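You operate a simulated robot arm through the tools that you are given. There is no shell and no other tool. Be economical: measure what you need, move in short steps, check, and stop when the job is done.

You are at the controls of a simulated two-armed robot. One attempt, no reset.

Task
Move the orange tin from under the shoe, then reset the shoe to 5 CM.
Fine: tin on the trolley; free the black star knob before you wind, it ends tight; hands out from under the shoe; 3 MM off at most.

The check looks at the end state, three seconds after you hand in, the way a careful person would. Anything else that was tipped, shoved, dropped, spilled or broken makes it a failure.

Robot
Two 7-joint arms with two-finger parallel grippers on one trunk, on a base that drives. Base frame: it is fixed to the floor where the robot stands at the start and does not move with it; the origin is under the middle of the robot, x ahead of it, y to its left, z up. Units: cm, degrees, N and s.
The left shoulder is at the start at [5, 18.7, 96], the right one opposite. With the tool pointing down near the work surface each hand reaches from about 10 to 66 cm from the robot's upright axis, wherever it stands, measured 20 degrees to its own side. Places, roughly: black shoe [130, 60, 90]; black star knob [120, 60, 100]; deck of the grey trolley [60, -10, 70]; nut on the blue head [120, 70, 100]; nut on the dark steel block [160, 50, 80]; t bolt on the blue collar [100, 20, 60]; yellow handwheel on the blue head [130, 60, 100]. Payload 3.43 kg a hand.
The tool frame of a hand sits at the grasp point between the pads (the TCP): z along the fingers, y along the line on which they close. The tips reach 3 cm beyond it. Largest opening 9.4 cm; finger width 2.8, thickness 1; the body of the gripper, 5 by 9.6 cm, starts 5.5 cm behind the TCP.
Orientation is that of the tool frame in the base frame, as [roll, pitch, yaw] about the fixed x, y, z axes, in that order (R = Rz(yaw) Ry(pitch) Rx(roll)). With the fingers straight down and closing along the base's y, the tool's x points along the base's -x, its y along +y and its z along -z.

Tools
- The arms move only by the tool play_rows. It takes "left_rows", "right_rows" or both (then of equal length, played together; a hand with none holds still); each is one flat list of numbers, 6 for each row, row after row: the shift along the base's x, y, z in cm, then the turn, a rotation vector about the base's x, y, z in degrees. In form: [tx, ty, tz, rx, ry, rz, tx, ty, tz, rx, ry, rz, ...]. A call has 1 to 8 rows; each row is the pose to reach, as a shift and turn from the pose commanded when the call began. "left_hand" and "right_hand" are, for a hand that has rows, the opening, from 0 (shut) to 1 (fully open), set as the call begins (left out, the last holds). A row lasts 0.2 s, in which the tool goes at most 5 cm and 8.6 degrees; a call with a longer step from one row to the next is refused whole, and so is a gripper value outside its range. A pose out of reach is approached as far as the arm can. The call stops where the force on the tool passes 90 N (or 10 N more than at its start, if that is more) or the arm is blocked; 0.2 s more then pass. The fingers move at their own pace (about 15.3 cm/s each) and stop on an object; they squeeze with about 35 N. The grip force told is the motor's: it shows also when the fingers shut on nothing. Time passes only in rows, and 0.2 s behind the last, so rows that repeat a pose let the fingers close. It gives the time, the measured TCP pose, the force on the tool (base axes), the opening and the grip force at its end, in the units of the frame above (readings bear some noise), with the torque about the TCP (base axes, N m) and any sound that the robot's microphone picked up, and new pictures: "views" is both (left out), scene, wrist or none (wrist: the cameras of the hands that moved).
- Cameras (640 x 400 px; columns grow to the right, rows downward): "scene" is now at [14.69, -1.58, 112.38]; the picture's right is [-0.16, -0.99, 0.00], its down [-0.54, 0.09, -0.84] and it looks along [0.83, -0.14, -0.55] (base axes); focal length 280 px, centre (320, 200). "left" rides on the left gripper at [7.6, -1.4, -10.3] in its tool frame; the picture's right is [0.18, 0.98, 0.00], its down [-0.75, 0.14, -0.64] and it looks along [-0.63, 0.12, 0.77] (tool axes); focal length 243 px, centre (320, 200). "right" rides on the right gripper at [7.6, 1.4, -10.3] in its tool frame; the picture's right is [-0.18, 0.98, 0.00], its down [-0.75, -0.14, -0.64] and it looks along [-0.63, -0.12, 0.77] (tool axes); focal length 243 px, centre (320, 200). There is no depth. A picture from a camera that has moved, and an enlarged one, comes with that camera's place and axes in the base frame and with its lens.
- raise_lower(by): slides the trunk up (or, below 0, down) by that many cm; the arms and the scene camera ride with it, the base frame stays. It gives what a move gives, with no picture.
- roll_base(legs): drives the robot by 1 to 6 legs, each [ahead, left, turn to the left] in cm, cm and degrees, along the robot's own axes; the way and the turn of a leg run together, so that a leg with both is an arc; at most 150 cm and 180 degrees a leg. The arms and the cameras ride along, it lands a little off, and it stops where it bumps. It gives what a move gives, and a new picture of the scene camera.
- aim_head(pan, tilt): turns the head with the scene camera to pan (to the left, within 80 degrees either way) and tilt (down, from -29 to 69), counted from straight ahead of the robot. It gives what a move gives, and a new picture of the scene camera.
- zoom(camera, box): a new picture of the part [left, top, right, bottom] of that camera's present view, enlarged. No time passes.
- job_done(): hands the job in; it is judged then, once.

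Work in short steps. Places have to be worked out from the pictures, the camera data and where the tool is seen: move nearer, look again, correct. Check each grasp and each placing, and mend what went wrong. You have 120 turns and 260 pictures in all, those below and enlarged ones among them. Open the grippers and draw the arms clear of the work before you hand the job in, unless the task says otherwise; then end with one line.

The tools are called after "Emit:" as a command line: name --argument value ..., lists and objects as JSON in quotes. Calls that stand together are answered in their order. play_rows: Moves the arms, as the interface text tells. Its arguments: {"type":"object","properties":{"left_rows":{"type":"array","items":{"type":"number"}},"left_hand":{"type":"number"},"right_rows":{"type":"array","items":{"type":"number"}},"right_hand":{"type":"number"},"views":{"type":"string","enum":["both","scene","wrist","none"]}},"required":[]} The other tools are called the same way: raise_lower (by) slides the trunk up or down; roll_base (legs) drives the base; aim_head (pan, tilt) turns the head that bears the scene camera; zoom (camera, box) takes an enlarged picture of a part of a camera's view; job_done () hands the job in.

At the start:

```text
time_s: 0.0
left_eef_pos: [44.84, 8.2, 93.76]
left_tool_rot: [179.9, 0.1, -179.9]
left_ft_force: [0.0, -0.3, -1.1]
left_wrist_torque: [0.01, 0.0, 0.04]
left_width: 9.39
left_grip_force: 0.1
right_eef_pos: [42.22, -36.67, 93.68]
right_tool_rot: [179.9, 0.0, -180.0]
right_ft_force: [1.5, 0.3, -0.7]
right_wrist_torque: [0.02, 0.02, -0.01]
right_width: 9.39
right_grip_force: 0.0
trunk travel left (down, up): [-17.5, 25.7]
robot x, y, heading: [0.13, 0.01, 0.1]
head pan, tilt: [-9.3, 33.1]
```

scene: 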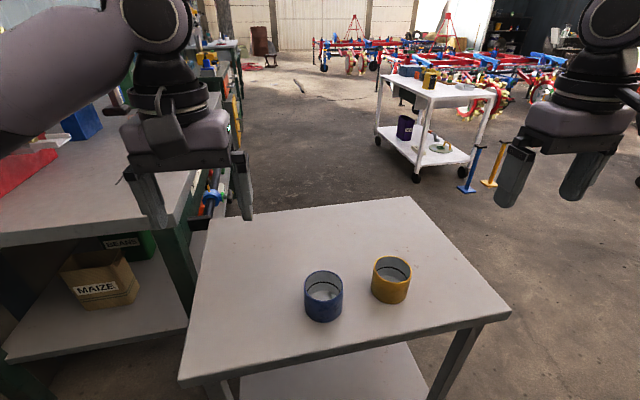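
right: 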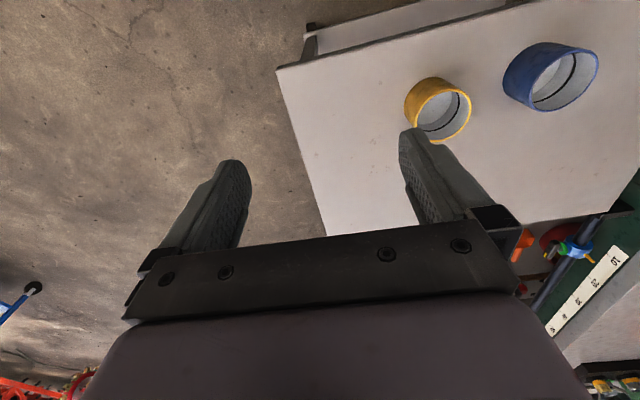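
left: 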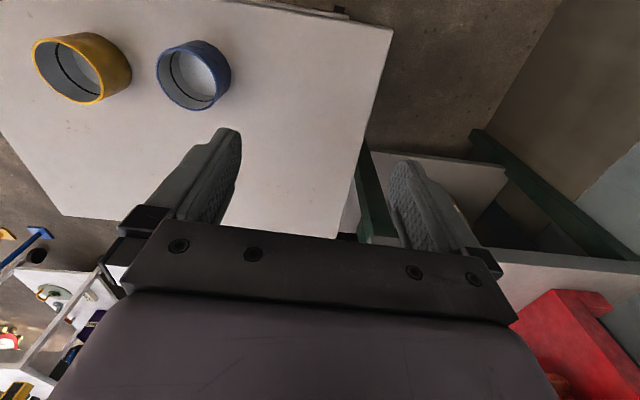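

The trolley with two tins is right ahead; the shoe is on the bench further to the left. I look there with the head.

Emit:
aim_head --pan 25 --tilt 15

```text
time_s: 1.0
left_eef_pos: [44.83, 8.3, 93.66]
left_tool_rot: [180.0, 0.0, -179.9]
left_ft_force: [-0.5, -0.4, -0.1]
left_wrist_torque: [0.0, -0.01, 0.01]
left_width: 9.37
left_grip_force: 0.0
right_eef_pos: [42.11, -36.74, 93.61]
right_tool_rot: [180.0, 0.0, -180.0]
right_ft_force: [-0.2, 0.7, 0.1]
right_wrist_torque: [0.02, 0.01, 0.02]
right_width: 9.4
right_grip_force: 0.0
trunk travel left (down, up): [-17.5, 25.7]
robot x, y, heading: [-0.14, 0.16, -0.0]
head pan, tilt: [25.0, 15.0]
camera scene: at [14.37, 3.8, 115.28], right [0.42, -0.91, 0.0], down [-0.23, -0.11, -0.97], along [0.88, 0.41, -0.26], focal length 280 px, centre (320, 200)
```

scene: 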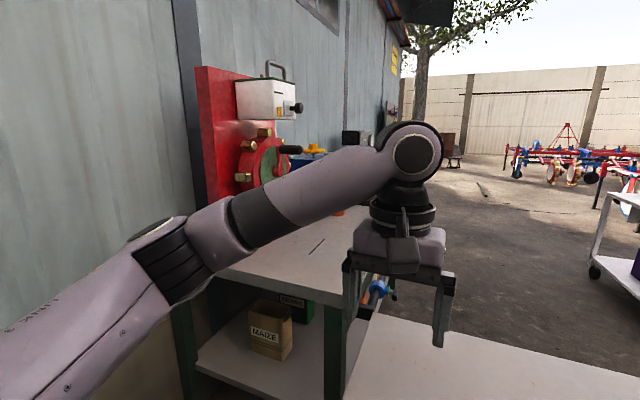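

The left arm hides the head unit. I will drive around the trolley (deck about x 36..76, y -37..14) on its right side, then turn to face the bench.

Emit:
roll_base --legs '[[0, -85, 0], [120, 0, 0], [0, 0, 90]]'

Emit:
aim_head --pan 0 --tilt 15

```text
time_s: 18.2
left_eef_pos: [109.8, -37.71, 93.61]
left_tool_rot: [-180.0, 0.0, -89.6]
left_ft_force: [0.6, -0.3, -0.7]
left_wrist_torque: [0.0, -0.02, -0.01]
left_width: 9.39
left_grip_force: 0.0
right_eef_pos: [154.82, -39.97, 93.56]
right_tool_rot: [-180.0, 0.0, -89.7]
right_ft_force: [0.7, -1.0, 0.6]
right_wrist_torque: [-0.01, 0.05, -0.01]
right_width: 9.4
right_grip_force: 0.1
trunk travel left (down, up): [-17.5, 25.7]
robot x, y, heading: [118.53, -82.56, 90.3]
head pan, tilt: [25.0, 15.0]
camera scene: at [114.38, -68.33, 115.28], right [0.9, 0.43, 0.0], down [0.11, -0.23, -0.97], along [-0.41, 0.87, -0.26], focal length 280 px, centre (320, 200)
```

scene: 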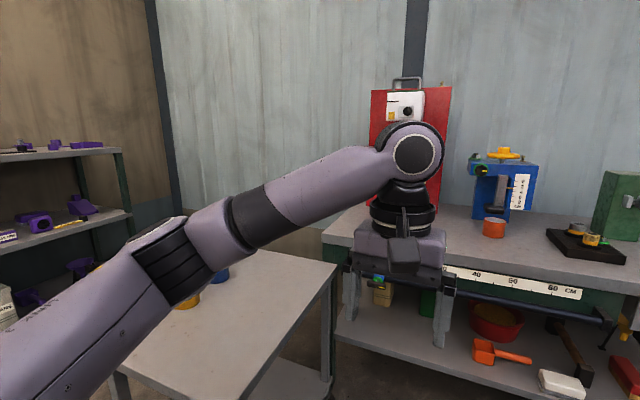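

```text
time_s: 19.1
left_eef_pos: [109.87, -37.65, 93.74]
left_tool_rot: [180.0, 0.0, -89.5]
left_ft_force: [-0.2, 0.2, 0.3]
left_wrist_torque: [0.0, 0.0, 0.01]
left_width: 9.39
left_grip_force: 0.1
right_eef_pos: [154.68, -40.15, 93.63]
right_tool_rot: [-180.0, 0.0, -89.6]
right_ft_force: [-0.9, -0.6, -0.2]
right_wrist_torque: [-0.01, 0.03, -0.02]
right_width: 9.41
right_grip_force: 0.1
trunk travel left (down, up): [-17.5, 25.7]
robot x, y, heading: [118.37, -82.43, 90.7]
head pan, tilt: [0.0, 15.0]
camera scene: at [118.31, -67.43, 115.28], right [1.0, 0.01, 0.0], down [0.0, -0.26, -0.97], along [-0.01, 0.97, -0.26], focal length 280 px, centre (320, 200)
```

scene: 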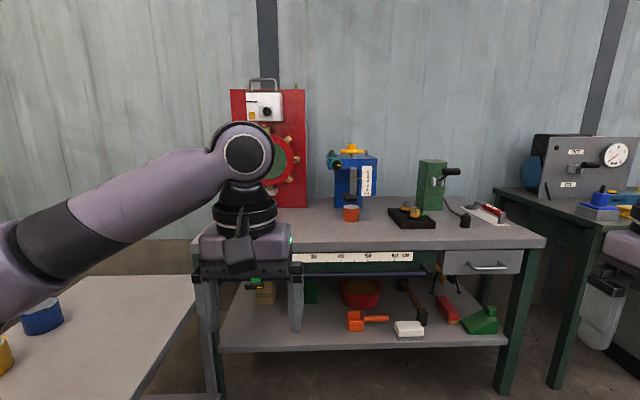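

Emit:
zoom --camera "scene" --box '[300, 130, 420, 230]'

```text
4.00 times, centred on (360, 180) of scene
camera zoom: at [118.31, -67.43, 115.28], right [1.0, 0.01, 0.0], down [0.0, -0.26, -0.97], along [-0.01, 0.97, -0.26], focal length 1118 px, centre (160, 280)
```

zoom: 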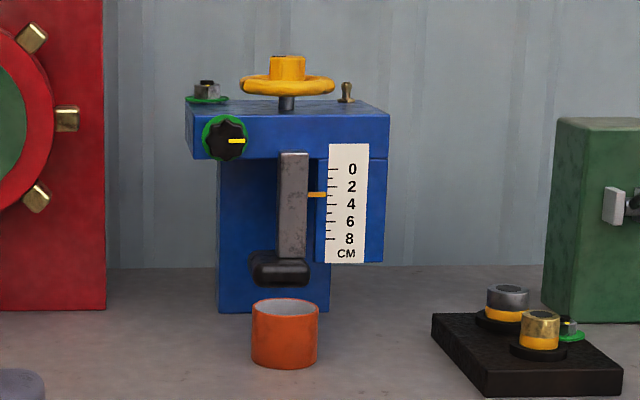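

The blue head stands at about x 130, with tin on the bench beneath; scale reads ~3, so the shoe must go down 2 cm. I move so the left shoulder faces it, and come closer.

Emit:
roll_base --legs '[[0, -26, 0], [45, 0, 0]]'

Emit:
aim_head --pan 14 --tilt 18

```text
time_s: 24.2
left_eef_pos: [137.47, 6.8, 93.53]
left_tool_rot: [180.0, 0.1, -91.0]
left_ft_force: [0.3, 0.2, 0.7]
left_wrist_torque: [0.0, -0.01, 0.01]
left_width: 9.41
left_grip_force: 0.0
right_eef_pos: [182.39, 3.25, 93.69]
right_tool_rot: [180.0, -0.1, -91.1]
right_ft_force: [0.5, -0.4, -0.7]
right_wrist_torque: [-0.01, 0.0, -0.01]
right_width: 9.39
right_grip_force: 0.0
trunk travel left (down, up): [-17.5, 25.7]
robot x, y, heading: [144.98, -38.21, 88.8]
head pan, tilt: [0.0, 15.0]
camera scene: at [145.27, -23.14, 115.28], right [1.0, -0.02, 0.0], down [0.0, -0.26, -0.97], along [0.02, 0.97, -0.26], focal length 280 px, centre (320, 200)
```

scene: 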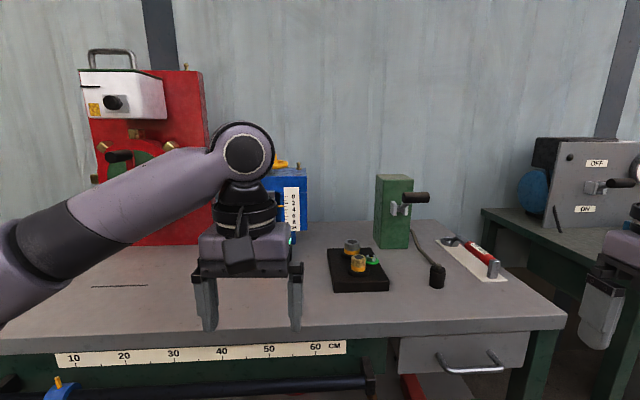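

```text
time_s: 25.0
left_eef_pos: [137.52, 6.8, 93.65]
left_tool_rot: [180.0, 0.0, -91.1]
left_ft_force: [0.1, -0.1, -0.1]
left_wrist_torque: [-0.02, 0.01, -0.02]
left_width: 9.43
left_grip_force: 0.1
right_eef_pos: [182.4, 3.24, 93.6]
right_tool_rot: [180.0, 0.0, -91.2]
right_ft_force: [-0.1, -0.5, 0.1]
right_wrist_torque: [0.02, -0.01, -0.02]
right_width: 9.4
right_grip_force: 0.0
trunk travel left (down, up): [-17.5, 25.7]
robot x, y, heading: [144.86, -38.19, 88.9]
head pan, tilt: [14.0, 18.0]
camera scene: at [143.02, -23.39, 114.79], right [0.97, 0.22, 0.0], down [0.07, -0.3, -0.95], along [-0.21, 0.93, -0.31], focal length 280 px, centre (320, 200)
```

scene: 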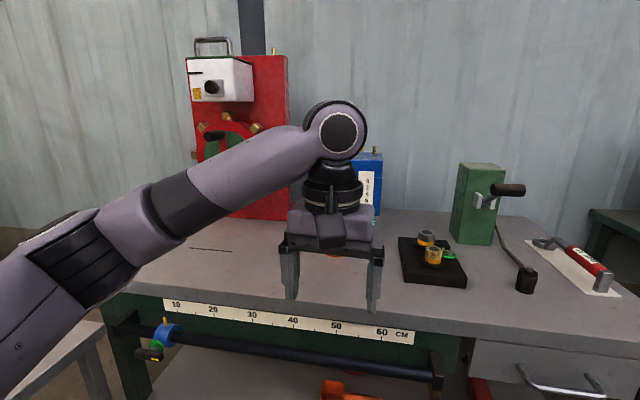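

Bench top is about z 70, front edge y≈32, head at y≈62. I drive further in, then shift the left hand out of the line of sight.

Emit:
roll_base --legs '[[26, 0, 1]]'

Emit:
play_rows --left_rows '[-4, -4, 1, 0, 0, 0, -8, -8, 2, 0, 0, 0, -12, -12, 3, 0, 0, 0, -16, -16, 3, 0, 0, 0, -20, -18, 3, 0, 0, 0]' --views "both"

```text
time_s: 26.9
left_eef_pos: [136.97, 32.78, 93.68]
left_tool_rot: [-180.0, 0.1, -90.1]
left_ft_force: [-0.9, 0.0, 0.3]
left_wrist_torque: [-0.01, -0.01, 0.0]
left_width: 9.4
left_grip_force: 0.1
right_eef_pos: [181.97, 29.98, 93.6]
right_tool_rot: [180.0, 0.1, -90.0]
right_ft_force: [0.5, 0.5, 0.3]
right_wrist_torque: [-0.02, 0.0, -0.03]
right_width: 9.42
right_grip_force: 0.2
trunk travel left (down, up): [-17.5, 25.7]
robot x, y, heading: [145.39, -11.74, 90.0]
head pan, tilt: [14.0, 18.0]
camera scene: at [142.98, 2.61, 114.79], right [0.97, 0.24, 0.0], down [0.07, -0.3, -0.95], along [-0.23, 0.92, -0.31], focal length 280 px, centre (320, 200)
```

scene: 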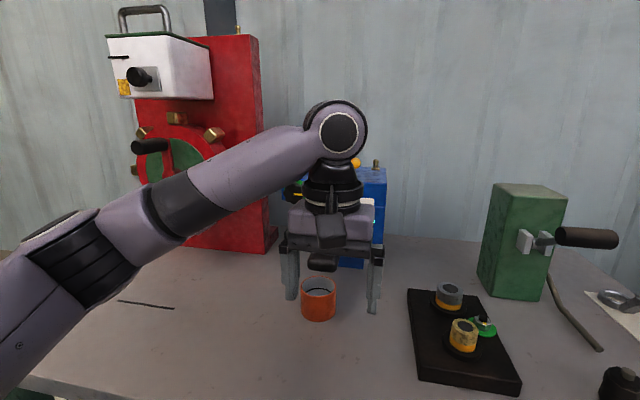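

```text
refused: row 1 steps farther than a row can; nothing moved
```

The tin is visible between the fingers. I move the left hand back and to the left for a free view.

Emit:
play_rows --left_rows '[-3, -3, 1, 0, 0, 0, -6, -6, 2, 0, 0, 0, -9, -9, 3, 0, 0, 0, -12, -12, 3, 0, 0, 0, -15, -15, 3, 0, 0, 0, -18, -18, 3, 0, 0, 0, -21, -18, 3, 0, 0, 0, -24, -18, 3, 0, 0, 0]' --views "both"

Emit:
zoom --camera "scene" --box '[220, 120, 420, 340]'

```text
time_s: 28.7
left_eef_pos: [113.01, 14.86, 96.75]
left_tool_rot: [179.9, 0.0, -90.2]
left_ft_force: [0.4, -0.3, 0.7]
left_wrist_torque: [-0.02, 0.0, 0.0]
left_width: 9.44
left_grip_force: 0.0
right_eef_pos: [181.73, 30.02, 93.69]
right_tool_rot: [179.9, 0.0, -90.0]
right_ft_force: [0.4, 0.7, -0.4]
right_wrist_torque: [0.03, 0.05, 0.0]
right_width: 9.4
right_grip_force: 0.1
trunk travel left (down, up): [-17.5, 25.7]
robot x, y, heading: [145.19, -12.26, 89.9]
head pan, tilt: [14.0, 18.0]
camera scene: at [142.97, 2.6, 114.79], right [0.97, 0.24, 0.0], down [0.07, -0.3, -0.95], along [-0.23, 0.92, -0.31], focal length 280 px, centre (320, 200)
camera left: at [114.58, 7.31, 106.88], right [-0.98, -0.18, 0.0], down [-0.14, 0.75, 0.64], along [-0.12, 0.63, -0.77], focal length 243 px, centre (320, 200)
```

scene: 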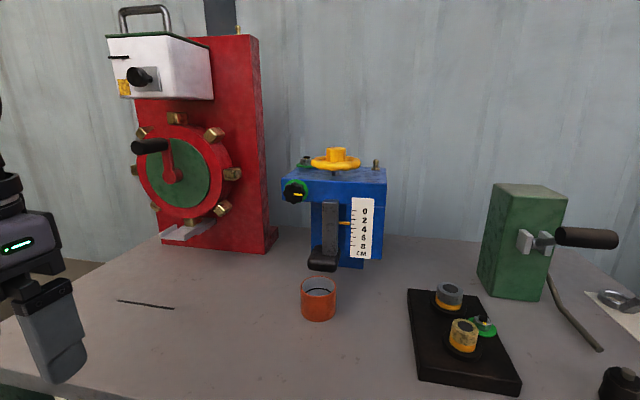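
left: 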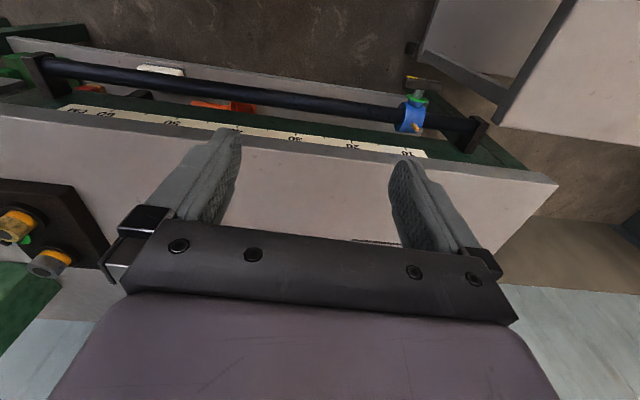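

```text
1.82 times, centred on (320, 230) of scene
camera zoom: at [142.97, 2.6, 114.79], right [0.97, 0.24, 0.0], down [0.07, -0.3, -0.95], along [-0.23, 0.92, -0.31], focal length 508 px, centre (320, 146)
```

zoom: 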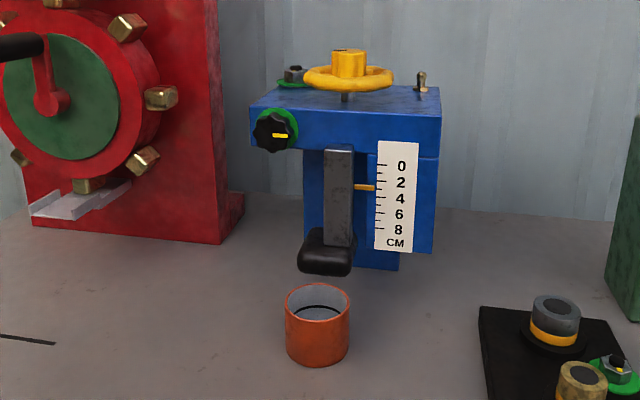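

Triangulating from two views: knob ≈[123.9, 56.2, 98.2], tin ≈[130.7, 51, rim z 80], bench z≈74.4, shoe ≈[130.5, 56, 82]. I bring the left hand in front of the tin, tilted 45° forward.

Emit:
play_rows --left_rows '[2.2, 2.5, -0.5, 5.6, 0, 0, 4.4, 5, -1, 11.2, 0, 0, 6.6, 7.5, -1.5, 16.8, 0, 0, 8.8, 10, -2, 22.4, 0, 0, 11, 12.5, -2.5, 28, 0, 0, 13.2, 15, -3, 33.6, 0, 0, 15.4, 17.5, -3.5, 39.2, 0, 0, 17.6, 20, -4, 45, 0, 0]' --left_hand 1 --views "both"

```text
time_s: 30.5
left_eef_pos: [130.58, 34.83, 92.23]
left_tool_rot: [-179.9, 45.1, -90.0]
left_ft_force: [-0.1, 0.2, 0.5]
left_wrist_torque: [0.01, 0.0, 0.0]
left_width: 9.42
left_grip_force: 0.1
right_eef_pos: [181.85, 30.04, 93.72]
right_tool_rot: [-180.0, -0.1, -90.0]
right_ft_force: [0.3, -0.2, 0.3]
right_wrist_torque: [0.01, 0.01, -0.02]
right_width: 9.42
right_grip_force: 0.1
trunk travel left (down, up): [-17.5, 25.7]
robot x, y, heading: [145.07, -11.99, 90.0]
head pan, tilt: [14.0, 18.0]
camera scene: at [142.99, 2.61, 114.79], right [0.97, 0.24, 0.0], down [0.07, -0.3, -0.95], along [-0.23, 0.92, -0.31], focal length 280 px, centre (320, 200)
camera left: at [132.21, 22.27, 94.05], right [-0.98, -0.13, -0.13], down [-0.14, 0.08, 0.99], along [-0.12, 0.99, -0.1], focal length 243 px, centre (320, 200)
```

scene: 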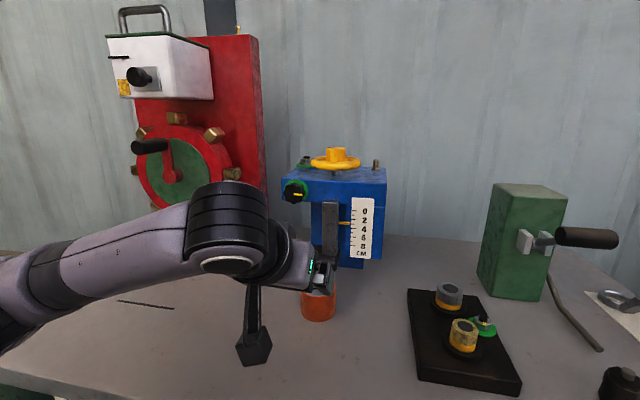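
left: 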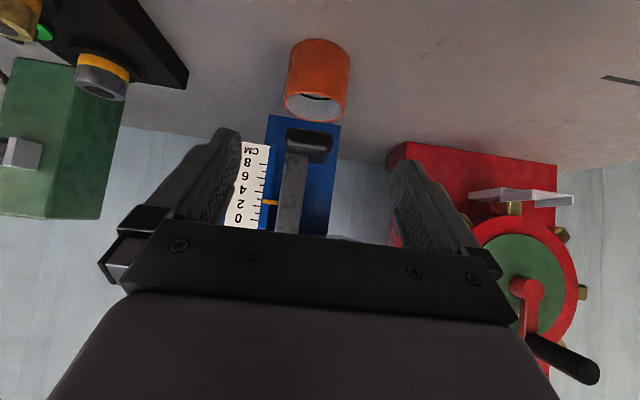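

Wrist view puts tin's rim centre at about [131, 49.5, 80]. Approach along the tool axis, stopping just short to check.

Emit:
play_rows --left_rows '[0.1, 3, -2.8, 0, 0, 0, 0.2, 6, -5.6, 0, 0, 0, 0.3, 9, -8.4, 0, 0, 0]' --views "both"

```text
time_s: 31.3
left_eef_pos: [130.95, 43.73, 84.18]
left_tool_rot: [-180.0, 45.0, -90.0]
left_ft_force: [-0.5, -0.5, 0.0]
left_wrist_torque: [-0.04, 0.0, -0.01]
left_width: 9.38
left_grip_force: 0.0
right_eef_pos: [181.7, 30.0, 93.66]
right_tool_rot: [179.9, 0.1, -90.0]
right_ft_force: [-0.4, -0.2, -0.4]
right_wrist_torque: [0.0, 0.01, 0.01]
right_width: 9.39
right_grip_force: 0.1
trunk travel left (down, up): [-17.5, 25.7]
robot x, y, heading: [145.18, -12.33, 90.1]
head pan, tilt: [14.0, 18.0]
camera scene: at [142.98, 2.61, 114.8], right [0.97, 0.24, 0.0], down [0.07, -0.3, -0.95], along [-0.23, 0.92, -0.31], focal length 280 px, centre (320, 200)
camera left: at [132.56, 31.17, 85.86], right [-0.98, -0.13, -0.13], down [-0.14, 0.08, 0.99], along [-0.12, 0.99, -0.1], focal length 243 px, centre (320, 200)
```

scene: 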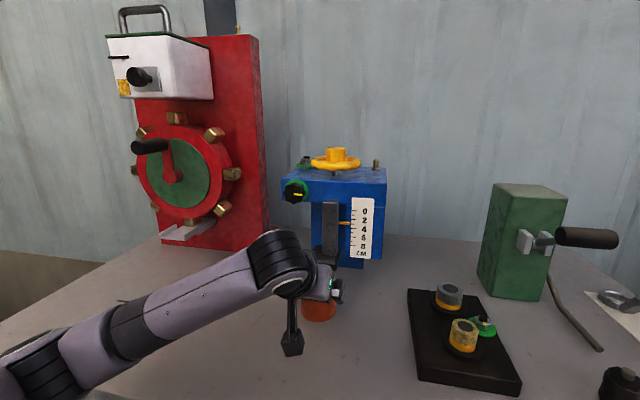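
left: 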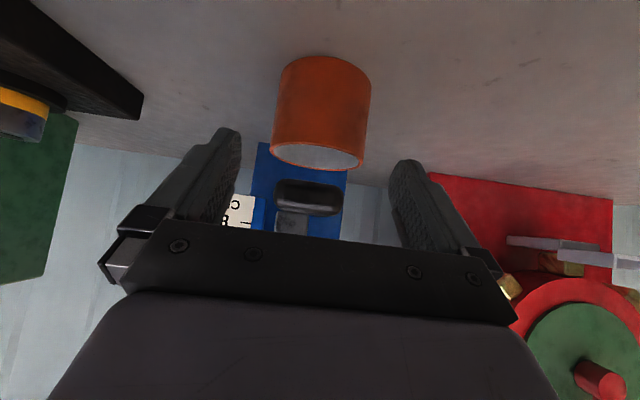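

The tin is centred between fingers. I advance onto it; then close.

Emit:
play_rows --left_rows '[0, 3, -3, 0, 0, 0, 0, 6, -5.9, 0, 0, 0]' --views "both"

```text
time_s: 31.9
left_eef_pos: [131.11, 49.7, 78.46]
left_tool_rot: [179.9, 45.1, -90.0]
left_ft_force: [-0.7, 1.1, -0.2]
left_wrist_torque: [-0.02, 0.03, 0.0]
left_width: 9.42
left_grip_force: 0.0
right_eef_pos: [181.84, 30.01, 93.6]
right_tool_rot: [180.0, 0.0, -90.1]
right_ft_force: [0.3, 1.0, 0.1]
right_wrist_torque: [0.01, -0.02, 0.01]
right_width: 9.39
right_grip_force: 0.1
trunk travel left (down, up): [-17.5, 25.7]
robot x, y, heading: [145.35, -12.18, 89.8]
head pan, tilt: [14.0, 18.0]
camera scene: at [142.99, 2.61, 114.79], right [0.97, 0.24, 0.0], down [0.07, -0.3, -0.95], along [-0.23, 0.92, -0.31], focal length 280 px, centre (320, 200)
camera left: at [132.7, 37.15, 80.17], right [-0.98, -0.13, -0.13], down [-0.14, 0.08, 0.99], along [-0.12, 0.99, -0.1], focal length 243 px, centre (320, 200)
```

scene: 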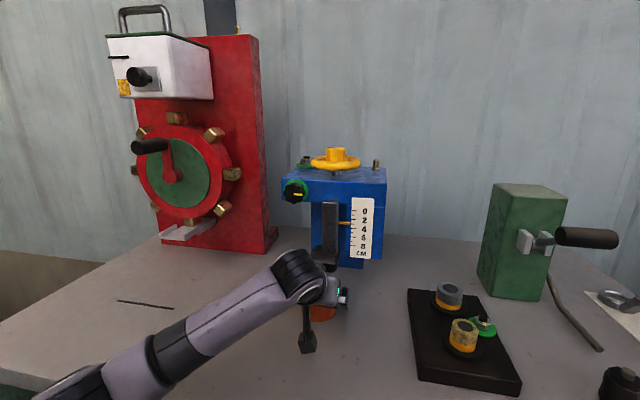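
left: 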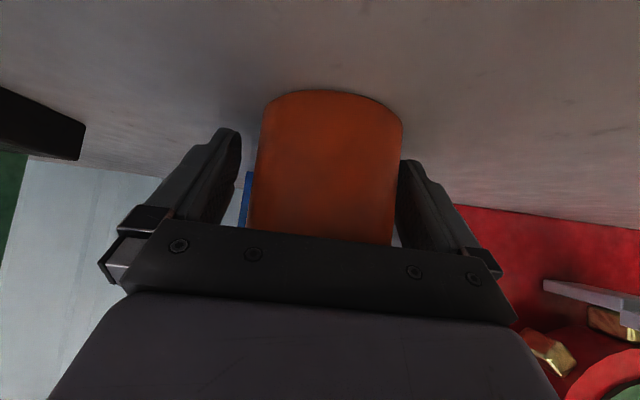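

Small centring, then close the fingers.

Emit:
play_rows --left_rows '[-0.15, 0.2, 0, 0, 0, 0, -0.15, 0.2, 0, 0, 0, 0, -0.15, 0.2, 0, 0, 0, 0, -0.15, 0.2, 0, 0, 0, 0]' --left_hand 0 --views "wrist"

```text
time_s: 32.9
left_eef_pos: [130.97, 49.86, 78.51]
left_tool_rot: [-179.9, 45.0, -89.9]
left_ft_force: [0.2, 1.2, 1.3]
left_wrist_torque: [0.04, -0.1, 0.02]
left_width: 7.56
left_grip_force: 34.7
right_eef_pos: [181.85, 30.09, 93.65]
right_tool_rot: [179.9, 0.0, -89.9]
right_ft_force: [-0.2, -0.4, -0.2]
right_wrist_torque: [0.02, 0.02, 0.0]
right_width: 9.39
right_grip_force: 0.0
trunk travel left (down, up): [-17.5, 25.7]
robot x, y, heading: [145.55, -12.29, 89.9]
head pan, tilt: [14.0, 18.0]
camera left: at [132.51, 37.3, 80.25], right [-0.98, -0.13, -0.13], down [-0.14, 0.08, 0.99], along [-0.12, 0.99, -0.1], focal length 243 px, centre (320, 200)
```

left: 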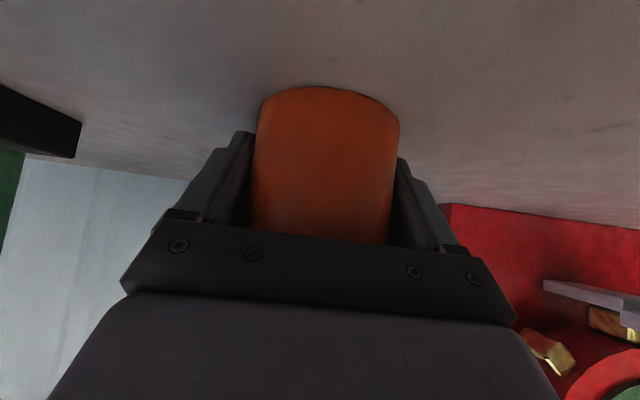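

Gripped at 7.56 cm. Lift slightly, draw back from under the shoe, then up.

Emit:
play_rows --left_rows '[0, 0, 0.4, 0, 0, 0, 0, -3, 0.6, 0, 0, 0, 0, -6.5, 0.8, 0, 0, 0, 0, -10, 2.5, 0, 0, 0, 0, -13, 5, 0, 0, 0, 0, -16, 8, 0, 0, 0, 0, -19, 11, 0, 0, 0]' --views "both"

```text
time_s: 34.5
left_eef_pos: [130.34, 30.8, 89.4]
left_tool_rot: [179.9, 44.9, -90.0]
left_ft_force: [-0.1, -0.1, -1.2]
left_wrist_torque: [0.02, -0.01, -0.01]
left_width: 7.54
left_grip_force: 35.3
right_eef_pos: [181.87, 30.0, 93.69]
right_tool_rot: [180.0, 0.0, -90.0]
right_ft_force: [-0.2, 0.5, 0.5]
right_wrist_torque: [0.0, -0.01, -0.06]
right_width: 9.41
right_grip_force: 0.1
trunk travel left (down, up): [-17.5, 25.7]
robot x, y, heading: [145.23, -12.0, 89.9]
head pan, tilt: [14.0, 18.0]
camera scene: at [143.0, 2.6, 114.78], right [0.97, 0.24, 0.0], down [0.07, -0.3, -0.95], along [-0.23, 0.92, -0.31], focal length 280 px, centre (320, 200)
camera left: at [131.96, 18.25, 91.17], right [-0.98, -0.13, -0.13], down [-0.14, 0.08, 0.99], along [-0.12, 0.99, -0.1], focal length 243 px, centre (320, 200)
```

scene: 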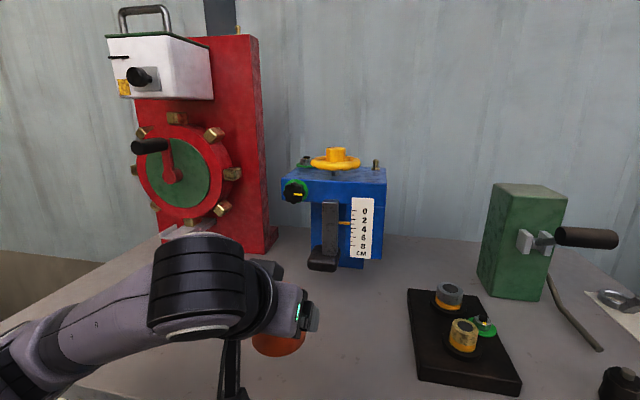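
left: 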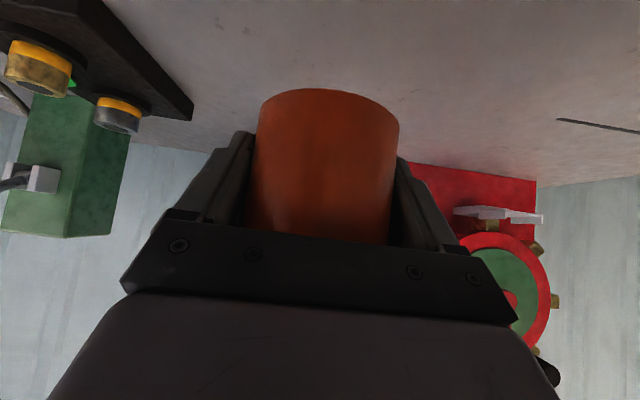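

The tin is out and level. I back off, turn left to face the trolley, and look.

Emit:
roll_base --legs '[[-40, 0, 0], [0, 0, 90]]'

Emit:
aim_head --pan -20 --tilt 25

```text
time_s: 40.9
left_eef_pos: [102.34, -68.69, 89.45]
left_tool_rot: [-180.0, 45.1, 0.6]
left_ft_force: [0.3, 0.6, -1.9]
left_wrist_torque: [0.0, -0.01, 0.04]
left_width: 7.54
left_grip_force: 35.2
right_eef_pos: [102.78, -17.31, 93.58]
right_tool_rot: [-179.9, 0.0, 0.4]
right_ft_force: [0.2, 0.3, 0.5]
right_wrist_torque: [0.0, 0.01, 0.01]
right_width: 9.4
right_grip_force: 0.0
trunk travel left (down, up): [-17.5, 25.7]
robot x, y, heading: [145.3, -53.63, -179.3]
head pan, tilt: [14.0, 18.0]
camera scene: at [130.51, -56.08, 114.79], right [-0.25, 0.97, 0.0], down [0.3, 0.08, -0.95], along [-0.92, -0.24, -0.31], focal length 280 px, centre (320, 200)
```

scene: 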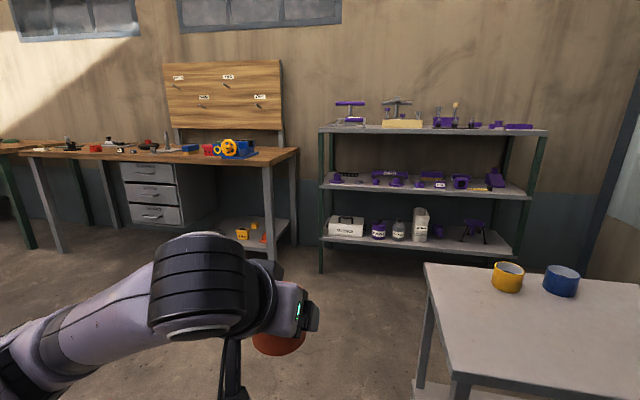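

```text
time_s: 41.9
left_eef_pos: [102.43, -68.65, 89.29]
left_tool_rot: [-180.0, 45.0, 0.6]
left_ft_force: [-0.2, -0.7, -1.5]
left_wrist_torque: [0.01, 0.0, 0.02]
left_width: 7.56
left_grip_force: 35.2
right_eef_pos: [102.85, -17.27, 93.66]
right_tool_rot: [-180.0, 0.0, 0.4]
right_ft_force: [-0.3, -0.9, -0.5]
right_wrist_torque: [-0.04, -0.04, -0.03]
right_width: 9.41
right_grip_force: 0.1
trunk travel left (down, up): [-17.5, 25.7]
robot x, y, heading: [145.39, -53.45, -179.5]
head pan, tilt: [-20.0, 25.0]
camera scene: at [130.85, -50.68, 113.66], right [0.33, 0.94, 0.0], down [0.4, -0.14, -0.91], along [-0.85, 0.3, -0.42], focal length 280 px, centre (320, 200)
```

scene: 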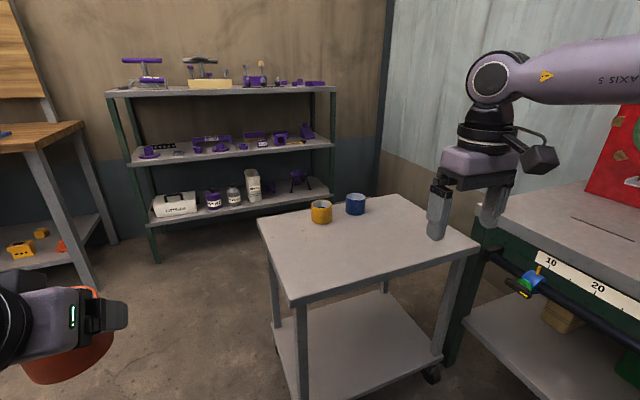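

Deck is at roughly z 66, edges x≈39..83, y≈-41..15. I drive ahead and to the right so the left hand comes near the free half of the deck.

Emit:
roll_base --legs '[[22, 0, 0], [0, -38, 0]]'

Emit:
aim_head --pan 15 --tilt 40

```text
time_s: 47.0
left_eef_pos: [80.3, -31.02, 89.29]
left_tool_rot: [-180.0, 44.9, 0.5]
left_ft_force: [0.1, 0.5, -1.7]
left_wrist_torque: [-0.01, 0.01, 0.02]
left_width: 7.57
left_grip_force: 35.1
right_eef_pos: [80.61, 20.4, 93.63]
right_tool_rot: [-179.9, 0.0, 0.7]
right_ft_force: [-0.5, 0.1, -1.2]
right_wrist_torque: [-0.04, 0.01, -0.02]
right_width: 9.4
right_grip_force: 0.0
trunk travel left (down, up): [-17.5, 25.7]
robot x, y, heading: [123.17, -15.83, -179.3]
head pan, tilt: [-20.0, 25.0]
camera scene: at [108.73, -12.96, 113.66], right [0.33, 0.94, 0.0], down [0.4, -0.14, -0.91], along [-0.85, 0.3, -0.42], focal length 280 px, centre (320, 200)
```

scene: 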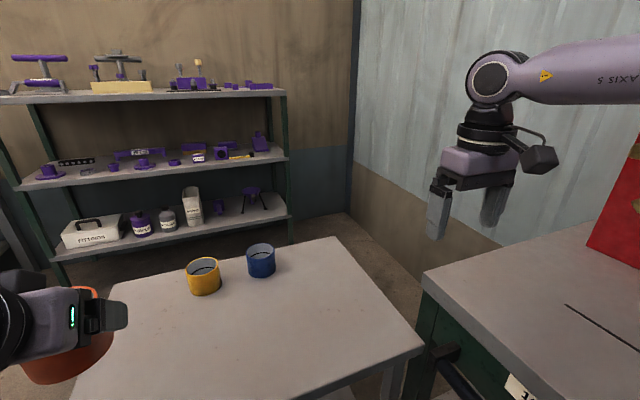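

```text
time_s: 48.0
left_eef_pos: [80.42, -31.08, 89.36]
left_tool_rot: [180.0, 45.0, 0.6]
left_ft_force: [0.4, -0.9, -1.7]
left_wrist_torque: [0.0, -0.01, -0.01]
left_width: 7.56
left_grip_force: 35.2
right_eef_pos: [80.68, 20.49, 93.65]
right_tool_rot: [-180.0, 0.0, 0.7]
right_ft_force: [0.0, 0.2, -0.4]
right_wrist_torque: [-0.01, 0.01, 0.0]
right_width: 9.41
right_grip_force: 0.0
trunk travel left (down, up): [-17.5, 25.7]
robot x, y, heading: [123.27, -15.54, -179.3]
head pan, tilt: [15.0, 40.0]
camera scene: at [109.23, -18.3, 111.33], right [-0.27, 0.96, 0.0], down [0.62, 0.17, -0.77], along [-0.74, -0.21, -0.64], focal length 280 px, centre (320, 200)
```

scene: 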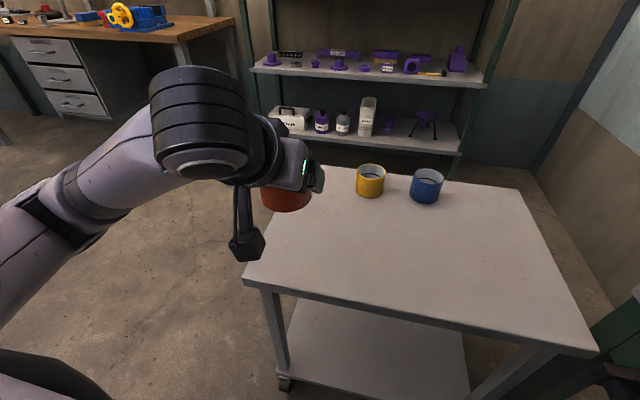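

Near corner agrees with z≈66. I move over the free spot [72, -22] and lower to just above the deck.

Emit:
play_rows --left_rows '[-2.8, 3, -1, 0, 0, 0, -5.6, 6, -2, 0, 0, 0, -8.4, 9, -3, 0, 0, 0, -8.4, 9, -7, 0, 0, 0, -8.4, 9, -11, 0, 0, 0, -8.4, 9, -14, 0, 0, 0]' --views "both"

```text
time_s: 49.4
left_eef_pos: [72.32, -21.91, 75.35]
left_tool_rot: [179.9, 45.0, 0.7]
left_ft_force: [0.3, 0.5, -1.8]
left_wrist_torque: [0.02, -0.03, 0.0]
left_width: 7.56
left_grip_force: 34.9
right_eef_pos: [80.62, 20.4, 93.65]
right_tool_rot: [180.0, 0.1, 0.6]
right_ft_force: [0.4, -0.8, 0.1]
right_wrist_torque: [0.03, -0.01, -0.01]
right_width: 9.41
right_grip_force: 0.1
trunk travel left (down, up): [-17.5, 25.7]
robot x, y, heading: [122.95, -15.98, -179.4]
head pan, tilt: [15.0, 40.0]
camera scene: at [109.23, -18.3, 111.33], right [-0.27, 0.96, 0.0], down [0.62, 0.17, -0.77], along [-0.74, -0.21, -0.64], focal length 280 px, centre (320, 200)
camera left: at [85.08, -20.24, 77.2], right [0.14, -0.98, -0.13], down [-0.08, -0.14, 0.99], along [-0.99, -0.13, -0.1], focal length 243 px, centre (320, 200)
```

scene: 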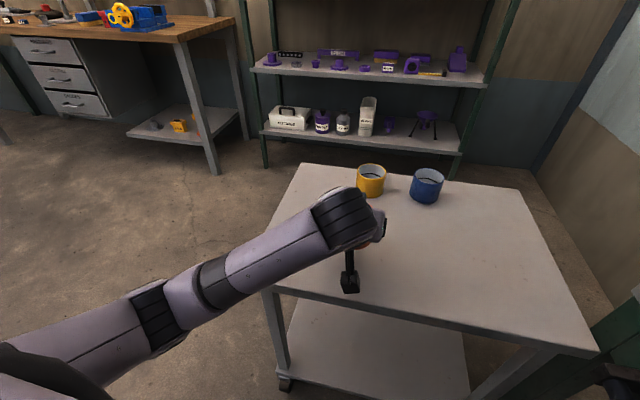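
left: 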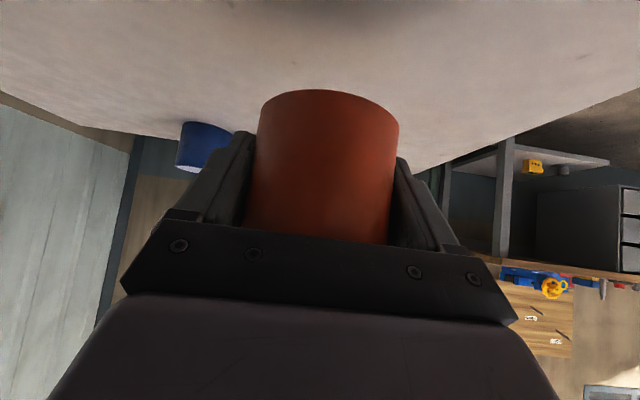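

Still above deck. I creep down in small steps watching the force.

Emit:
play_rows --left_rows '[0, 0, -1, 0, 0, 0, 0, 0, -2, 0, 0, 0, 0, 0, -2.7, 0, 0, 0, 0, 0, -3.2, 0, 0, 0]' --views "wrist"

```text
time_s: 50.4
left_eef_pos: [71.84, -22.04, 72.1]
left_tool_rot: [179.9, 45.0, 0.7]
left_ft_force: [-0.3, 0.6, -0.8]
left_wrist_torque: [0.01, 0.02, 0.01]
left_width: 7.54
left_grip_force: 34.9
right_eef_pos: [80.62, 20.41, 93.73]
right_tool_rot: [180.0, 0.1, 0.5]
right_ft_force: [-0.4, 0.1, -0.9]
right_wrist_torque: [0.0, 0.0, -0.03]
right_width: 9.39
right_grip_force: 0.1
trunk travel left (down, up): [-17.5, 25.7]
robot x, y, heading: [123.42, -15.93, -179.3]
head pan, tilt: [15.0, 40.0]
camera left: at [84.67, -20.44, 73.96], right [0.14, -0.98, -0.13], down [-0.08, -0.14, 0.99], along [-0.99, -0.13, -0.1], focal length 243 px, centre (320, 200)
```

left: 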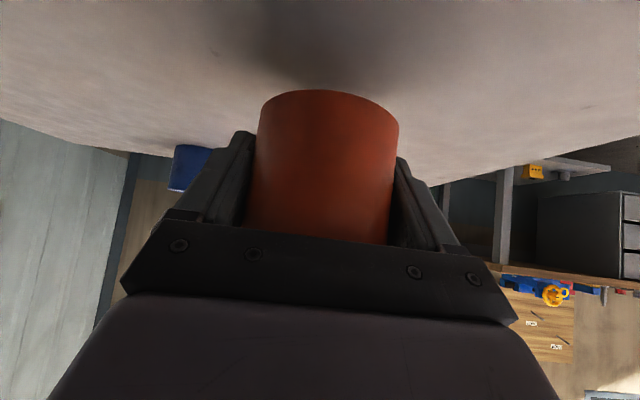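

Emit:
play_rows --left_rows '[0, 0, -0.4, 0, 0, 0, 0, 0, -0.8, 0, 0, 0, 0, 0, -1.2, 0, 0, 0]' --views "wrist"

```text
time_s: 51.2
left_eef_pos: [71.97, -21.94, 70.99]
left_tool_rot: [179.9, 45.0, 0.6]
left_ft_force: [-0.1, -0.6, -1.5]
left_wrist_torque: [0.03, -0.02, 0.01]
left_width: 7.56
left_grip_force: 34.7
right_eef_pos: [80.59, 20.3, 93.63]
right_tool_rot: [180.0, 0.1, 0.6]
right_ft_force: [-0.3, 0.7, 0.9]
right_wrist_torque: [-0.02, 0.04, 0.04]
right_width: 9.42
right_grip_force: 0.1
trunk travel left (down, up): [-17.5, 25.7]
robot x, y, heading: [123.1, -15.6, -179.4]
head pan, tilt: [15.0, 40.0]
camera left: at [84.69, -20.36, 72.77], right [0.14, -0.98, -0.13], down [-0.08, -0.14, 0.99], along [-0.99, -0.13, -0.1], focal length 243 px, centre (320, 200)
```

left: 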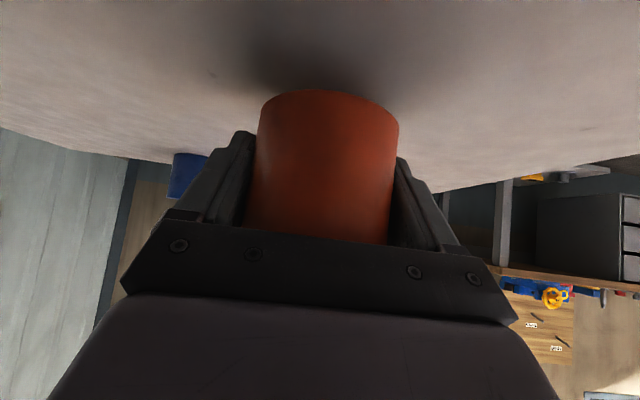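

Emit:
play_rows --left_rows '[0, 0, -0.3, 0, 0, 0, 0, 0, -0.6, 0, 0, 0, 0, 0, -0.6, 0, 0, 0]' --views "wrist"

```text
time_s: 52.0
left_eef_pos: [71.9, -22.02, 70.39]
left_tool_rot: [-180.0, 45.0, 0.7]
left_ft_force: [1.3, 1.1, -0.9]
left_wrist_torque: [0.02, 0.02, -0.03]
left_width: 7.55
left_grip_force: 35.3
right_eef_pos: [80.65, 20.44, 93.68]
right_tool_rot: [-180.0, 0.1, 0.5]
right_ft_force: [-0.1, 0.7, -0.4]
right_wrist_torque: [-0.02, 0.02, 0.0]
right_width: 9.4
right_grip_force: 0.1
trunk travel left (down, up): [-17.5, 25.7]
robot x, y, heading: [123.35, -15.59, -179.2]
head pan, tilt: [15.0, 40.0]
camera left: at [84.73, -20.39, 72.17], right [0.14, -0.98, -0.13], down [-0.08, -0.14, 0.99], along [-0.99, -0.13, -0.1], focal length 243 px, centre (320, 200)
```

left: 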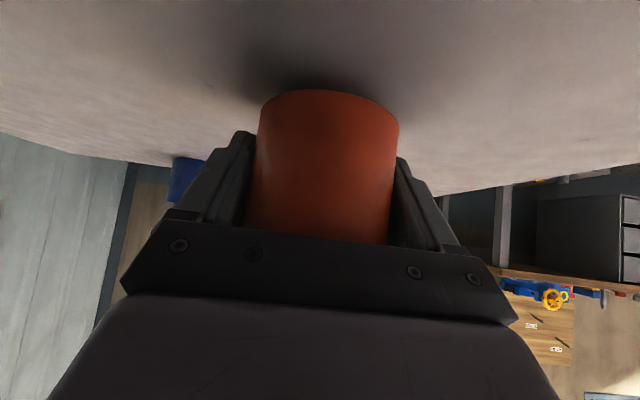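

Emit:
play_rows --left_rows '[0, 0, -0.2, 0, 0, 0, 0, 0, -0.4, 0, 0, 0, 0, 0, -0.4, 0, 0, 0]' --views "none"

Emit:
play_rows --left_rows '[0, 0, -0.15, 0, 0, 0, 0, 0, -0.3, 0, 0, 0, 0, 0, -0.3, 0, 0, 0]' --views "wrist"

```text
time_s: 52.8
left_eef_pos: [72.1, -22.02, 70.03]
left_tool_rot: [-180.0, 44.9, 0.6]
left_ft_force: [-0.6, -0.4, -0.7]
left_wrist_torque: [0.0, -0.01, 0.03]
left_width: 7.55
left_grip_force: 34.8
right_eef_pos: [80.54, 20.49, 93.59]
right_tool_rot: [179.9, 0.0, 0.5]
right_ft_force: [0.2, 0.6, 0.0]
right_wrist_torque: [-0.02, -0.01, -0.02]
right_width: 9.4
right_grip_force: 0.0
trunk travel left (down, up): [-17.5, 25.7]
robot x, y, heading: [123.21, -15.92, -179.3]
head pan, tilt: [15.0, 40.0]
```

```text
time_s: 53.6
left_eef_pos: [72.03, -22.1, 69.74]
left_tool_rot: [-180.0, 45.0, 0.5]
left_ft_force: [0.2, 0.1, -1.3]
left_wrist_torque: [0.0, -0.01, 0.01]
left_width: 7.52
left_grip_force: 35.1
right_eef_pos: [80.66, 20.44, 93.66]
right_tool_rot: [-180.0, 0.0, 0.6]
right_ft_force: [0.1, 0.7, 0.3]
right_wrist_torque: [0.05, 0.03, 0.0]
right_width: 9.4
right_grip_force: 0.1
trunk travel left (down, up): [-17.5, 25.7]
robot x, y, heading: [123.2, -15.53, -179.2]
head pan, tilt: [15.0, 40.0]
camera left: at [84.78, -20.43, 71.52], right [0.14, -0.98, -0.13], down [-0.08, -0.14, 0.99], along [-0.99, -0.13, -0.1], focal length 243 px, centre (320, 200)
```

left: 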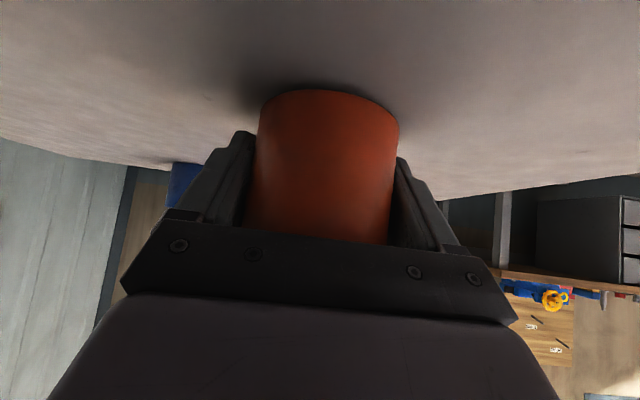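

Emit:
play_rows --left_rows '[0, 0, -0.2, 0, 0, 0, 0, 0, -0.4, 0, 0, 0, 0, 0, -0.4, 0, 0, 0]' --views "none"

Emit:
play_rows --left_rows '[0, 0, -0.2, 0, 0, 0, 0, 0, -0.2, 0, 0, 0]' --views "wrist"

```text
time_s: 54.4
left_eef_pos: [71.94, -22.04, 69.44]
left_tool_rot: [-179.9, 45.1, 0.7]
left_ft_force: [6.2, -2.9, 9.2]
left_wrist_torque: [0.25, -0.35, -0.22]
left_width: 7.55
left_grip_force: 35.3
right_eef_pos: [80.7, 20.3, 93.69]
right_tool_rot: [-179.9, 0.1, 0.6]
right_ft_force: [0.2, 0.6, 0.1]
right_wrist_torque: [-0.01, -0.02, 0.01]
right_width: 9.41
right_grip_force: 0.1
trunk travel left (down, up): [-17.5, 25.7]
robot x, y, heading: [123.03, -15.72, -179.3]
head pan, tilt: [15.0, 40.0]
```

```text
time_s: 55.0
left_eef_pos: [71.94, -22.17, 69.36]
left_tool_rot: [-179.7, 45.5, 0.8]
left_ft_force: [6.6, -7.3, 21.1]
left_wrist_torque: [0.32, -0.6, -0.29]
left_width: 7.55
left_grip_force: 34.3
right_eef_pos: [80.93, 20.36, 93.75]
right_tool_rot: [180.0, 0.1, 0.7]
right_ft_force: [-0.4, 0.2, -0.4]
right_wrist_torque: [0.03, 0.02, 0.0]
right_width: 9.4
right_grip_force: 0.1
trunk travel left (down, up): [-17.5, 25.7]
robot x, y, heading: [123.48, -15.73, -179.5]
head pan, tilt: [15.0, 40.0]
camera left: at [84.68, -20.41, 71.1], right [0.14, -0.98, -0.13], down [-0.07, -0.14, 0.99], along [-0.99, -0.13, -0.09], focal length 243 px, centre (320, 200)
```

left: 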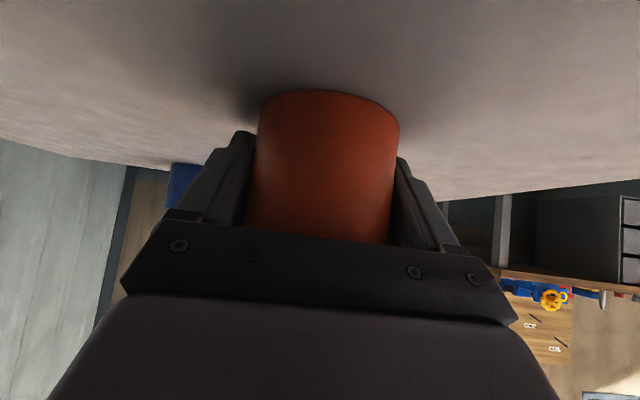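

Contact made (z 69.4). I relax the command upward slightly, then open.

Emit:
play_rows --left_rows '[0, 0, 0.3, 0, 0, 0, 0, 0, 0.3, 0, 0, 0]' --views "none"

Emit:
play_rows --left_rows '[0, 0, 0, 0, 0, 0, 0, 0, 0, 0, 0, 0, 0, 0, 0, 0, 0, 0]' --left_hand 1 --views "wrist"

```text
time_s: 55.6
left_eef_pos: [71.92, -22.14, 69.45]
left_tool_rot: [-180.0, 45.0, 0.6]
left_ft_force: [-0.9, -6.1, 11.6]
left_wrist_torque: [0.19, 0.25, 0.11]
left_width: 7.58
left_grip_force: 34.8
right_eef_pos: [80.78, 20.42, 93.81]
right_tool_rot: [180.0, 0.1, 0.6]
right_ft_force: [0.5, 0.0, -0.6]
right_wrist_torque: [0.04, -0.02, 0.0]
right_width: 9.4
right_grip_force: 0.0
trunk travel left (down, up): [-17.5, 25.7]
robot x, y, heading: [122.96, -15.94, -179.4]
head pan, tilt: [15.0, 40.0]
```

```text
time_s: 56.4
left_eef_pos: [71.81, -21.92, 69.31]
left_tool_rot: [-180.0, 44.9, 0.5]
left_ft_force: [-0.1, -0.2, -0.7]
left_wrist_torque: [0.01, -0.04, 0.01]
left_width: 9.41
left_grip_force: 0.0
right_eef_pos: [80.59, 20.33, 93.64]
right_tool_rot: [-180.0, 0.0, 0.6]
right_ft_force: [0.1, -0.9, 0.3]
right_wrist_torque: [0.06, -0.04, -0.01]
right_width: 9.4
right_grip_force: 0.0
trunk travel left (down, up): [-17.5, 25.7]
robot x, y, heading: [123.39, -16.04, -179.4]
head pan, tilt: [15.0, 40.0]
camera left: at [84.67, -20.32, 71.14], right [0.14, -0.98, -0.13], down [-0.08, -0.14, 0.99], along [-0.99, -0.13, -0.1], focal length 243 px, centre (320, 200)
```

left: 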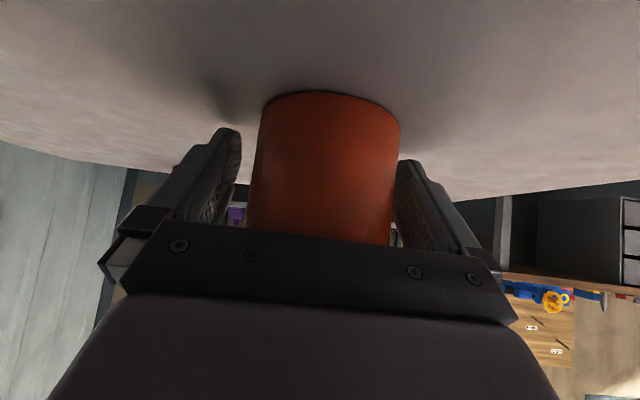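

Released. I retract along the tool axis.

Emit:
play_rows --left_rows '[0, -0.2, 0, 0, 0, 0, 2, -0.2, 2, 0, 0, 0, 5, -0.2, 5, 0, 0, 0, 8, -0.2, 8, 0, 0, 0, 10, 0, 12, 0, 0, 0, 10, 0, 16, 0, 0, 0, 10, 0, 20, 0, 0, 0, 10, 0, 24, 0, 0, 0]' --views "both"

```text
time_s: 57.9
left_eef_pos: [80.07, -28.59, 80.69]
left_tool_rot: [162.8, 43.7, -5.8]
left_ft_force: [0.4, 0.5, 0.0]
left_wrist_torque: [0.0, 0.02, 0.05]
left_width: 9.38
left_grip_force: 0.2
left hand out of reach, approached as far as the arm can: row 6, 7
right_eef_pos: [80.65, 20.29, 93.72]
right_tool_rot: [-180.0, 0.0, 0.6]
right_ft_force: [0.6, 0.7, -0.5]
right_wrist_torque: [-0.02, 0.01, -0.02]
right_width: 9.43
right_grip_force: 0.1
trunk travel left (down, up): [-17.5, 25.7]
robot x, y, heading: [123.25, -15.7, -179.4]
head pan, tilt: [15.0, 40.0]
stopped in row 7 (left hand): the arm was blocked; the commanded pose is now the measured one
camera scene: at [109.25, -18.3, 111.33], right [-0.27, 0.96, 0.0], down [0.62, 0.17, -0.77], along [-0.74, -0.21, -0.64], focal length 280 px, centre (320, 200)
camera left: at [92.6, -25.33, 82.2], right [0.24, -0.97, 0.08], down [-0.09, 0.06, 0.99], along [-0.97, -0.24, -0.07], focal length 243 px, centre (320, 200)
```

scene: 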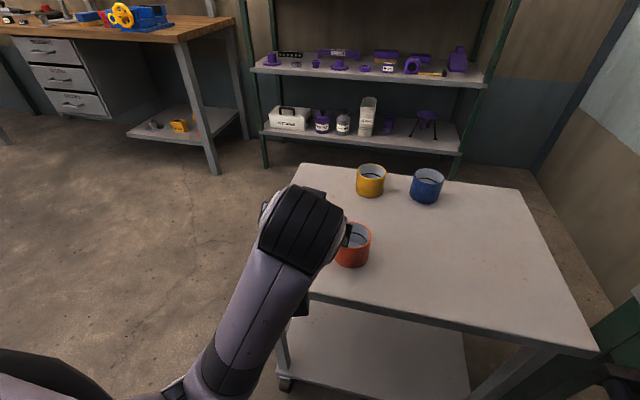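
left: 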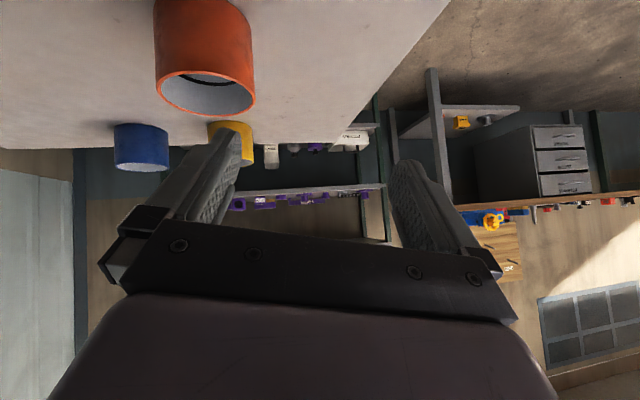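

The orange tin stands on the deck. I back away from the trolley and turn back to the bench.

Emit:
roll_base --legs '[[-20, 0, 0], [0, 38, 0], [0, 0, -90]]'

```text
time_s: 66.8
left_eef_pos: [132.03, -9.96, 80.81]
left_tool_rot: [163.0, 43.7, -97.3]
left_ft_force: [0.1, 0.1, 0.3]
left_wrist_torque: [0.0, 0.01, -0.03]
left_width: 9.41
left_grip_force: 0.0
right_eef_pos: [181.02, -11.9, 93.71]
right_tool_rot: [180.0, 0.0, -91.0]
right_ft_force: [0.2, 0.4, -0.1]
right_wrist_torque: [-0.06, 0.0, 0.0]
right_width: 9.4
right_grip_force: 0.1
trunk travel left (down, up): [-17.5, 25.7]
robot x, y, heading: [143.38, -53.44, 88.8]
head pan, tilt: [15.0, 40.0]
camera scene: at [141.67, -39.49, 111.33], right [0.97, 0.24, 0.0], down [0.16, -0.62, -0.77], along [-0.19, 0.74, -0.64], focal length 280 px, centre (320, 200)
```

scene: 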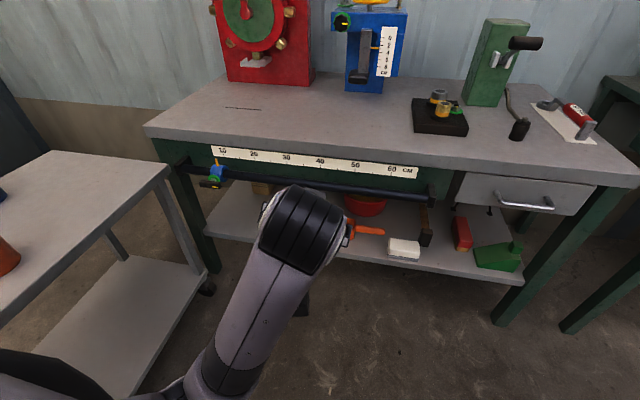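

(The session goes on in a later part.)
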